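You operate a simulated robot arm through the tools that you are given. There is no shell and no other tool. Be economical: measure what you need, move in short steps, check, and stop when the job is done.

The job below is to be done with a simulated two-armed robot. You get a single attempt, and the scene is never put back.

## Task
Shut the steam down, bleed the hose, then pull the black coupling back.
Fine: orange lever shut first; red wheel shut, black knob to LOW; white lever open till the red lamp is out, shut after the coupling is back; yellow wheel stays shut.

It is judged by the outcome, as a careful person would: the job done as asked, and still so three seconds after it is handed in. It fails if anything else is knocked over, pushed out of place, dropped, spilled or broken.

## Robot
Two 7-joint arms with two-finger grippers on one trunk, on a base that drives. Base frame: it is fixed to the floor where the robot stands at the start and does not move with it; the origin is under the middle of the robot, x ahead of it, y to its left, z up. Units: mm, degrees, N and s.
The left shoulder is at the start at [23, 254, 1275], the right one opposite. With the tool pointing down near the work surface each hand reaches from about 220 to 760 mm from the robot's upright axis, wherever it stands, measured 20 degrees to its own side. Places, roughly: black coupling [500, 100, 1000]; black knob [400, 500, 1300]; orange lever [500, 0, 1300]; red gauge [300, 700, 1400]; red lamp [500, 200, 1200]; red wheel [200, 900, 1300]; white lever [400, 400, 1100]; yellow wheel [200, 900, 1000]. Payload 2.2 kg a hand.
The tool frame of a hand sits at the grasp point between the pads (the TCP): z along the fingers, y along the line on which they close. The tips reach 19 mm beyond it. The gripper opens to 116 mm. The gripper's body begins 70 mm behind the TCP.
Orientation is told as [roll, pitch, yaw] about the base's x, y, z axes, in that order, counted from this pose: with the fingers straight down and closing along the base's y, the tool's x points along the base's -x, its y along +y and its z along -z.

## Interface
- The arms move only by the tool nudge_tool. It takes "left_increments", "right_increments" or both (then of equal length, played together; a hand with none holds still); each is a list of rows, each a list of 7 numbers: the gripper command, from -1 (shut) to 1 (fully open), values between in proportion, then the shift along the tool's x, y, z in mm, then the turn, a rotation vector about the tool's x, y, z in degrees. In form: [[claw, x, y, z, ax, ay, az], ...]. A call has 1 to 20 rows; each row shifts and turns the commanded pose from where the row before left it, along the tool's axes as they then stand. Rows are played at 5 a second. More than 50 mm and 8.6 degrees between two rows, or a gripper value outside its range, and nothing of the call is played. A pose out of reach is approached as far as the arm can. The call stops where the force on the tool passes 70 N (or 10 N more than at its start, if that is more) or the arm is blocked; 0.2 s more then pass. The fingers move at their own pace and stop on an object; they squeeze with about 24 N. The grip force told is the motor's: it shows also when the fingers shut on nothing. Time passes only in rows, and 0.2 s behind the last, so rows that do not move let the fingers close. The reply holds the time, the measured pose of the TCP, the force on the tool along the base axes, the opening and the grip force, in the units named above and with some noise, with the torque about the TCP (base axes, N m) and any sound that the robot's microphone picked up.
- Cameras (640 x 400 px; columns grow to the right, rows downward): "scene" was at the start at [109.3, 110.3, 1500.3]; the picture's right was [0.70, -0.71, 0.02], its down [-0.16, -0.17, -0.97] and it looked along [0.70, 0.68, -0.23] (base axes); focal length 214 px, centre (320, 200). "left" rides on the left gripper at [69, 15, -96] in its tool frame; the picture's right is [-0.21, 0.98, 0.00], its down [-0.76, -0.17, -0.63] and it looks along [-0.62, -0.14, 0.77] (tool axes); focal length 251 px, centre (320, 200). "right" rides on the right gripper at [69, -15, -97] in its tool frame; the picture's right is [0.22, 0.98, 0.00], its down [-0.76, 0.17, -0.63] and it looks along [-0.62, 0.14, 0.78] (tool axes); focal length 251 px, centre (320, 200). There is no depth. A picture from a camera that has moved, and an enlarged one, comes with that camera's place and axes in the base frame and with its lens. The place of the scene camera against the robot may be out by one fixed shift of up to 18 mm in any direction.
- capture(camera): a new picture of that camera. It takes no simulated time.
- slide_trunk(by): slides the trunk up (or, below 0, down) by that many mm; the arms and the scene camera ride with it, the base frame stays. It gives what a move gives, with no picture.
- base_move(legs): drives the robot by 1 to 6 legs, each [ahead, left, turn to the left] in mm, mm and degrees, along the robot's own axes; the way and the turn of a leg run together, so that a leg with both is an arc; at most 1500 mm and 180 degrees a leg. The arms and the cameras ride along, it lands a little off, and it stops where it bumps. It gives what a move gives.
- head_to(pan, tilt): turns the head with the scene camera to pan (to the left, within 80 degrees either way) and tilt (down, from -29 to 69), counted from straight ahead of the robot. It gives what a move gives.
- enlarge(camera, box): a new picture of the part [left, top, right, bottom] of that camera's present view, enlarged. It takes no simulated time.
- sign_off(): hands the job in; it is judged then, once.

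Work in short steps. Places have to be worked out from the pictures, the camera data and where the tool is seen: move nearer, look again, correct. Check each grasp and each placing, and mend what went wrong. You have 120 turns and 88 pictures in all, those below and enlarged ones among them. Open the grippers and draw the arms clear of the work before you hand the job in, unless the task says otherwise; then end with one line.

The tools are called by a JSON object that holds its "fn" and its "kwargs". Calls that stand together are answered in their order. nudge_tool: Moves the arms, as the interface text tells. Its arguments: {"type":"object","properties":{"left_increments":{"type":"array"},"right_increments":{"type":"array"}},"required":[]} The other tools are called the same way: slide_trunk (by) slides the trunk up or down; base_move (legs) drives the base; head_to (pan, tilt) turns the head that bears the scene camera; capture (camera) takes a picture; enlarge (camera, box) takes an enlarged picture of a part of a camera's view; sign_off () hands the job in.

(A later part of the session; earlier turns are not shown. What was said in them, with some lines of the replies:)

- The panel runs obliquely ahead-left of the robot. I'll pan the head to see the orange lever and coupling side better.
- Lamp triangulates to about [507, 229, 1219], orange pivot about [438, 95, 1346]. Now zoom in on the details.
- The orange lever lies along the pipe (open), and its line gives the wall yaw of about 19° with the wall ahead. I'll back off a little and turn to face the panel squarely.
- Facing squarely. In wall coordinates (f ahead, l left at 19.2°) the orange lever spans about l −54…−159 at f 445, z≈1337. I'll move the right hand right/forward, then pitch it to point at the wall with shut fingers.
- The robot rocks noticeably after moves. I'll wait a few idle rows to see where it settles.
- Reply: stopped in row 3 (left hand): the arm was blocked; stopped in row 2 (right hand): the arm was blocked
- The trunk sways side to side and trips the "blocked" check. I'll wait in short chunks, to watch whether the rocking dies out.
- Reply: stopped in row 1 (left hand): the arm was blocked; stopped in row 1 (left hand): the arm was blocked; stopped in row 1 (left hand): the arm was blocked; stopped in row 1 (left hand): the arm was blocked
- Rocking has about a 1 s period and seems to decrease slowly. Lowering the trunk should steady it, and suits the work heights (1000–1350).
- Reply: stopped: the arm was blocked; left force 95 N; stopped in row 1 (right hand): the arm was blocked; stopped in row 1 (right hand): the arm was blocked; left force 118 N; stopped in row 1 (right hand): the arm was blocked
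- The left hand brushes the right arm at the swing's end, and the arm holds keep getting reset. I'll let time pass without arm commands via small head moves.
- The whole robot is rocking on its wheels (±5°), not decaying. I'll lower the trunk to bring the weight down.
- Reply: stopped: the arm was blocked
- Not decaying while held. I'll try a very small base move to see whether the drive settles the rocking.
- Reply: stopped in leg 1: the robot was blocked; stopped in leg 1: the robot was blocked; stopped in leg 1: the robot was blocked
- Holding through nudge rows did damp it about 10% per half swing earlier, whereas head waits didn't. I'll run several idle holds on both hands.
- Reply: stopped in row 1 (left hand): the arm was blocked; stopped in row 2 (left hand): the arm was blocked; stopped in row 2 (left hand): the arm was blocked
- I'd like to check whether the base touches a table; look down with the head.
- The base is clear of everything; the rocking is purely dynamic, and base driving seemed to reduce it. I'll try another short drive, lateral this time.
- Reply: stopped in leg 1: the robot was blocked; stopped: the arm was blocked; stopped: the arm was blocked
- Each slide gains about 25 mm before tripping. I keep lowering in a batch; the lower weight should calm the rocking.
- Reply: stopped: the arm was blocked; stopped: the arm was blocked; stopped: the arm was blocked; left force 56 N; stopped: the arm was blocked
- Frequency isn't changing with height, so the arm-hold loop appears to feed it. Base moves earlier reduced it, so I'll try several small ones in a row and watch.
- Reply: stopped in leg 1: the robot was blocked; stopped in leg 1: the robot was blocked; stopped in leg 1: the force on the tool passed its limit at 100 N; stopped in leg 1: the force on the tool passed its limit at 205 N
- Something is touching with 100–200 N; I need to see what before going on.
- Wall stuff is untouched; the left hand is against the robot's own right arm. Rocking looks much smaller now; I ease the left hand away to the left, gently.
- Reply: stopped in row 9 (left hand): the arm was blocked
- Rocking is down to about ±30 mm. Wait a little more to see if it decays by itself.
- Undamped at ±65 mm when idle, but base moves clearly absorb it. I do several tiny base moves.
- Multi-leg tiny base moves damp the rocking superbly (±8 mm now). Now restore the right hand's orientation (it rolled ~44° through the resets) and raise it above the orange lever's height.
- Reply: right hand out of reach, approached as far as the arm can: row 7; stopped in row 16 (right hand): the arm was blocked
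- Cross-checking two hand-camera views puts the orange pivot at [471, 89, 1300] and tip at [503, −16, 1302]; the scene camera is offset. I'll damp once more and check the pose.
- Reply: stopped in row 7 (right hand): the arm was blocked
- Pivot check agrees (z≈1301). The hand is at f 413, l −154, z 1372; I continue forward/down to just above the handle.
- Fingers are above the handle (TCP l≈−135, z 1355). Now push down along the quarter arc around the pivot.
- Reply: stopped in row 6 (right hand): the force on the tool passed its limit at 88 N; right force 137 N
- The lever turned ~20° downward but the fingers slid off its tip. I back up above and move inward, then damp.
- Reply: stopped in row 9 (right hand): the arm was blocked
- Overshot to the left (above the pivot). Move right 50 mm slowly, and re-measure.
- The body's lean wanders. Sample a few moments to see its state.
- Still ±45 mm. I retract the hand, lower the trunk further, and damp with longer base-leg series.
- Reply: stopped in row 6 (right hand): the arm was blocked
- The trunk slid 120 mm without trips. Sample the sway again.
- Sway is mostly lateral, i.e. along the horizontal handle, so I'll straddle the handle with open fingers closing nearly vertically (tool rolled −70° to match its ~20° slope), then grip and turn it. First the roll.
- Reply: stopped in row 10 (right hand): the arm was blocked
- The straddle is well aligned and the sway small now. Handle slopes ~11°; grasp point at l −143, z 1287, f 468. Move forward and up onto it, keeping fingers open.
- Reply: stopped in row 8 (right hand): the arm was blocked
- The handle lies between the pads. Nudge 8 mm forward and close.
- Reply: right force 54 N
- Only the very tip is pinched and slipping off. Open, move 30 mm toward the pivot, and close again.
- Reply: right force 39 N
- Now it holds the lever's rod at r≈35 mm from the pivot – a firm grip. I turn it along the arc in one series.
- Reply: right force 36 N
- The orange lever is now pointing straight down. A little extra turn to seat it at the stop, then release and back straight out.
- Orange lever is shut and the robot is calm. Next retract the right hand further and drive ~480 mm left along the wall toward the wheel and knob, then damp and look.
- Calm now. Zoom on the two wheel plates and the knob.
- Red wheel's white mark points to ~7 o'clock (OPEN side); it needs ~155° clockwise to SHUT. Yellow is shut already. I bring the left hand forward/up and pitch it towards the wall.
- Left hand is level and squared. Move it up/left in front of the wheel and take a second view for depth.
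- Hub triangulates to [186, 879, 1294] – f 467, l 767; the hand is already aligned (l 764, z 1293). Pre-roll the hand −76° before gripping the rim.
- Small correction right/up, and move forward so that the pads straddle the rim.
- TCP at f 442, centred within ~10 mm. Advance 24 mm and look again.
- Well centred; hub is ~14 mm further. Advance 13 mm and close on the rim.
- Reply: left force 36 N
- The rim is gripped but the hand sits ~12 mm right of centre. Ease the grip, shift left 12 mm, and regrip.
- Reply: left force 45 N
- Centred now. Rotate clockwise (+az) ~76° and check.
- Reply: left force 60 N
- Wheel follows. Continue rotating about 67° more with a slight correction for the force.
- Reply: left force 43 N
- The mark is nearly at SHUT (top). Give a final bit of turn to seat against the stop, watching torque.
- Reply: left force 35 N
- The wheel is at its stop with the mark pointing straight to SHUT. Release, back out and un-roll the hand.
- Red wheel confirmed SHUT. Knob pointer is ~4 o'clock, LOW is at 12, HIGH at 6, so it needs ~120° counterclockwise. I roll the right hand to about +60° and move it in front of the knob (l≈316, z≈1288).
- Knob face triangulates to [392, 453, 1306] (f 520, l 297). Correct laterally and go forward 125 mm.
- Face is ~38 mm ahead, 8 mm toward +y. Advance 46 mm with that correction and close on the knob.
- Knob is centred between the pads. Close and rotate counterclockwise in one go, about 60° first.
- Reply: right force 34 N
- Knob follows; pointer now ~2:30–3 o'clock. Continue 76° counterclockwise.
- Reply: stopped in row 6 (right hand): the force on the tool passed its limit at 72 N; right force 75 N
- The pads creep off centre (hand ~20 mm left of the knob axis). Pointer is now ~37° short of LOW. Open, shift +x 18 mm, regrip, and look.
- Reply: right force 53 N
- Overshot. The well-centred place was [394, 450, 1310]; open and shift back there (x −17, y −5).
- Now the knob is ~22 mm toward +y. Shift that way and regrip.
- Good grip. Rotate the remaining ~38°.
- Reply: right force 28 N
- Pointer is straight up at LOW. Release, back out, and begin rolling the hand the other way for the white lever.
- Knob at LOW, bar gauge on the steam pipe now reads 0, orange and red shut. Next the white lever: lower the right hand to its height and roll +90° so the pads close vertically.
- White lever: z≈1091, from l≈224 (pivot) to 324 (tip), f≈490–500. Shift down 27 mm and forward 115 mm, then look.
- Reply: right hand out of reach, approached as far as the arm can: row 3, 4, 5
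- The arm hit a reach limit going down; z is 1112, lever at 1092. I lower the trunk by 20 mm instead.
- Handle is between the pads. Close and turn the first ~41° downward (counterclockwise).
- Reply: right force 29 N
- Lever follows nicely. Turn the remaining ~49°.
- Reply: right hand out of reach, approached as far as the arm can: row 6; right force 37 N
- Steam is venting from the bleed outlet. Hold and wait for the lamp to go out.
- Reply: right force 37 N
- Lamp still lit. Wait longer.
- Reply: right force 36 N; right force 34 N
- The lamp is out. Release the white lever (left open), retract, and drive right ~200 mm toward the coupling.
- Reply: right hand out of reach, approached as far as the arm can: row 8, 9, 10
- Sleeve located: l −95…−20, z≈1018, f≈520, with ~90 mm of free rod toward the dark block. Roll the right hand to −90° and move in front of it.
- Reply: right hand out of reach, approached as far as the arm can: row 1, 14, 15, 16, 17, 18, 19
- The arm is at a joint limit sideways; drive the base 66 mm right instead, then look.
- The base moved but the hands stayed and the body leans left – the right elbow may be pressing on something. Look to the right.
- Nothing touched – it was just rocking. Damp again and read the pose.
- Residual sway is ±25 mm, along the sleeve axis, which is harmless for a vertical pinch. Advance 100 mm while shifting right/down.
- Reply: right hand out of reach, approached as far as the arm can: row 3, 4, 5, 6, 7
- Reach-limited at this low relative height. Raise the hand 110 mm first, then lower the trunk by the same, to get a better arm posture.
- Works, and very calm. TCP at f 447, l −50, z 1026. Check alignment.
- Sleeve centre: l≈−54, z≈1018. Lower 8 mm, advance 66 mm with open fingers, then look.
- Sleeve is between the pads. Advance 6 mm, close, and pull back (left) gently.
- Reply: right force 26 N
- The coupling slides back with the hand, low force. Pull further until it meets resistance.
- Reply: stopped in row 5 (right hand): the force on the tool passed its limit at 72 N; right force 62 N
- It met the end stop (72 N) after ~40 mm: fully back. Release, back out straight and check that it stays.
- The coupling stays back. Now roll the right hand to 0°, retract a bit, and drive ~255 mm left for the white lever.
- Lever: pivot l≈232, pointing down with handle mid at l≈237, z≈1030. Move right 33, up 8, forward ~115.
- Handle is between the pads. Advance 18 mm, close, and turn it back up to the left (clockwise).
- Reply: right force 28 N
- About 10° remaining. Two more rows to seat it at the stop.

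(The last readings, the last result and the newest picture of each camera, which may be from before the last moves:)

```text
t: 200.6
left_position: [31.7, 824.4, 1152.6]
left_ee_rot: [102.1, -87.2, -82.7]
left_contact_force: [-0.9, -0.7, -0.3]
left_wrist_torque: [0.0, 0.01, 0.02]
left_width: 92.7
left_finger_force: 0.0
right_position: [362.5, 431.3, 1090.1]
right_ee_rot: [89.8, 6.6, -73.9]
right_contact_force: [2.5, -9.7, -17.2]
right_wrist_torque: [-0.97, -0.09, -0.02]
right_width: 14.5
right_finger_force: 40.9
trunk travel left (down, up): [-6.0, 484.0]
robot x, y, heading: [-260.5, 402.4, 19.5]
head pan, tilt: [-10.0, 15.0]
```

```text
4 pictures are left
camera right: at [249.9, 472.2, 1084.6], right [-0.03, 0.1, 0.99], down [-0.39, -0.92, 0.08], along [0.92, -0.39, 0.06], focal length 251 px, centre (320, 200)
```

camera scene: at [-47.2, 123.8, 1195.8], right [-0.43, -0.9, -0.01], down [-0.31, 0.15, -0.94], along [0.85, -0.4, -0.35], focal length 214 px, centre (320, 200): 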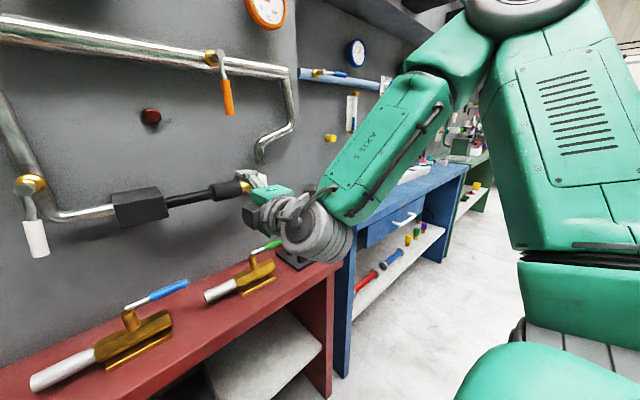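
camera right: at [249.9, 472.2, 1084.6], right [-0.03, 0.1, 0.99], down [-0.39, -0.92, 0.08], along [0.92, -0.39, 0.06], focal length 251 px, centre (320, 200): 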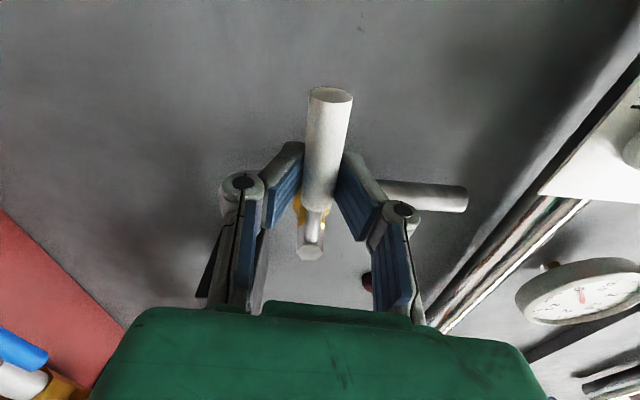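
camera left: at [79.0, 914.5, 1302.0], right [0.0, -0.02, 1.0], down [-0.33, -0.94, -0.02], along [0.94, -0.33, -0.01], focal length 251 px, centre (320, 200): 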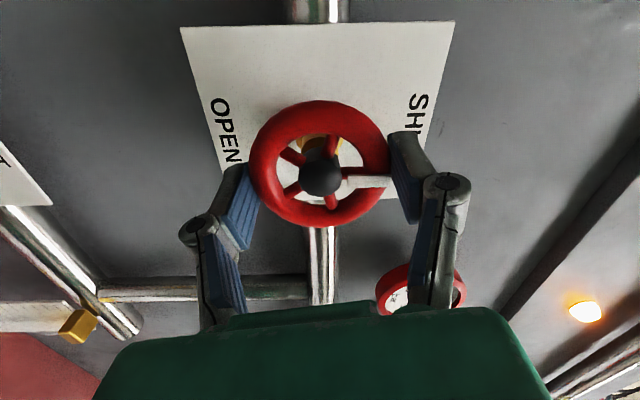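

Lever is back horizontal (z 1090 ≈ pivot 1092) against the stop. Release, back straight out, and turn the head for a final check.

{"fn": "nudge_tool", "kwargs": {"right_increments": [[-0.3, 0, 0, 0, 0, 0, 0], [0, 0, 0, 0, 0, 0, 0], [0, 0, 0, -8, 0, 0, 0], [0, 0, 0, -18, 0, 0, 0], [0, 0, 0, -22, 0, 0, 0], [0, 0, 0, -25, 0, 0, 0], [0, 0, 0, -25, 0, 0, 0], [0.5, 0, 0, -25, 0, 0, 0], [1, 0, 0, -20, 0, 0, 0], [1, 0, 0, -10, 0, 0, 0]]}}

{"fn": "base_move", "kwargs": {"legs": [[-120, 0, 0]]}}

{"fn": "base_move", "kwargs": {"legs": [[-5, 0, 0], [5, 0, 0], [-5, 0, 0], [5, 0, 0]]}}

{"fn": "head_to", "kwargs": {"pan": -15, "tilt": 0}}

{"fn": "capture", "kwargs": {"camera": "scene"}}

```text
t: 202.8
left_position: [29.5, 828.0, 1151.7]
left_ee_rot: [104.2, -87.5, -85.0]
left_contact_force: [-0.3, -0.3, -0.8]
left_wrist_torque: [-0.01, -0.03, 0.0]
left_width: 92.8
left_finger_force: 0.0
right_position: [214.8, 389.1, 1094.7]
right_ee_rot: [90.2, 6.4, -73.9]
right_contact_force: [0.0, -0.4, -0.6]
right_wrist_torque: [0.01, 0.01, 0.04]
right_width: 115.9
right_finger_force: 0.0
trunk travel left (down, up): [-6.0, 484.0]
robot x, y, heading: [-264.1, 400.9, 19.4]
head pan, tilt: [-10.0, 15.0]
```

```text
t: 204.1
left_position: [-86.7, 786.1, 1154.2]
left_ee_rot: [106.6, -87.3, -87.1]
left_contact_force: [-0.5, 0.6, 0.1]
left_wrist_torque: [-0.01, -0.01, -0.03]
left_width: 92.8
left_finger_force: 0.1
right_position: [97.0, 349.6, 1095.0]
right_ee_rot: [90.4, 6.5, -73.8]
right_contact_force: [-0.3, -0.6, -0.3]
right_wrist_torque: [0.0, 0.02, 0.01]
right_width: 116.1
right_finger_force: 0.1
trunk travel left (down, up): [-6.0, 484.0]
robot x, y, heading: [-380.9, 363.7, 19.4]
head pan, tilt: [-10.0, 15.0]
```

```text
t: 205.8
left_position: [-87.6, 785.6, 1153.5]
left_ee_rot: [106.5, -87.4, -87.0]
left_contact_force: [-0.4, -0.2, -0.5]
left_wrist_torque: [0.01, -0.02, -0.02]
left_width: 92.8
left_finger_force: 0.1
right_position: [98.0, 348.8, 1096.1]
right_ee_rot: [90.4, 6.4, -73.7]
right_contact_force: [0.2, -0.4, 0.1]
right_wrist_torque: [-0.01, -0.02, -0.03]
right_width: 116.0
right_finger_force: 0.0
trunk travel left (down, up): [-6.0, 484.0]
robot x, y, heading: [-380.4, 364.3, 19.6]
head pan, tilt: [-10.0, 15.0]
```

```text
t: 206.5
left_position: [-89.3, 786.5, 1154.0]
left_ee_rot: [108.3, -87.4, -88.9]
left_contact_force: [-0.7, -0.4, 0.4]
left_wrist_torque: [0.0, -0.03, 0.01]
left_width: 93.1
left_finger_force: 0.1
right_position: [95.0, 348.9, 1096.0]
right_ee_rot: [90.5, 6.6, -73.7]
right_contact_force: [-0.2, -0.5, 0.0]
right_wrist_torque: [0.02, -0.02, -0.01]
right_width: 116.3
right_finger_force: 0.1
trunk travel left (down, up): [-6.0, 484.0]
robot x, y, heading: [-374.1, 363.4, 19.3]
head pan, tilt: [-15.0, 0.0]
```

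```text
3 pictures are left
camera scene: at [-247.4, 384.8, 1103.7], right [0.08, -1.0, 0.0], down [0.0, 0.0, -1.0], along [1.0, 0.08, 0.0], focal length 214 px, centre (320, 200)
```

scene: 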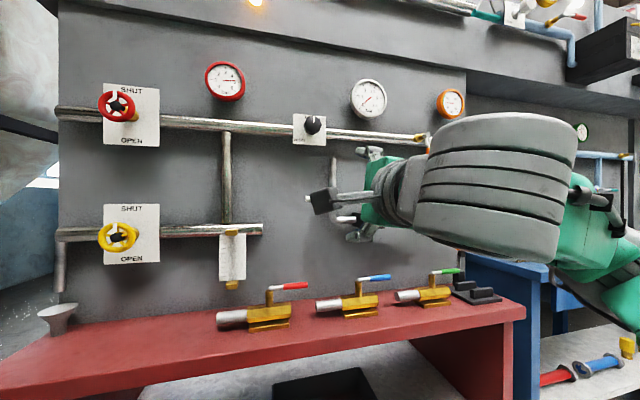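

The arm hides the lever and coupling from the head; check through the right hand camera.

{"fn": "capture", "kwargs": {"camera": "right"}}

```text
2 pictures are left
camera right: at [-16.6, 389.6, 1088.1], right [-0.04, 0.1, 0.99], down [-0.39, -0.92, 0.07], along [0.92, -0.39, 0.07], focal length 251 px, centre (320, 200)
```

right: 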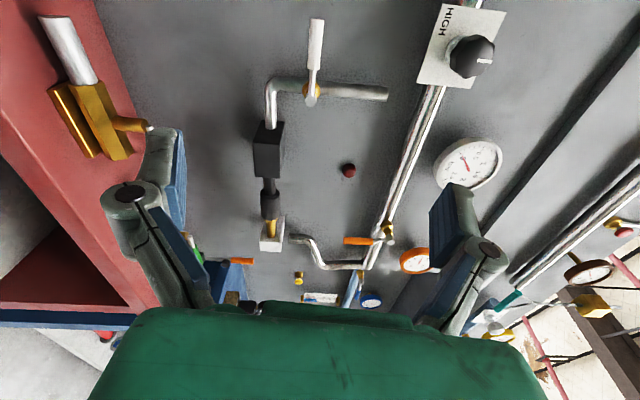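

Everything is as asked: white lever square to its pipe, coupling back with the brass showing, lamp out, orange shut, knob at LOW, both wheels at SHUT, and the arms are clear. Hand in.

{"fn": "sign_off", "kwargs": {}}

```text
The job is handed in.
```

The steam is shut down, the hose is bled and the black coupling is pulled back to its stop: orange lever and red wheel are shut, the black knob is on LOW, the red lamp is out, the white lever is shut again, and the yellow wheel was left shut.
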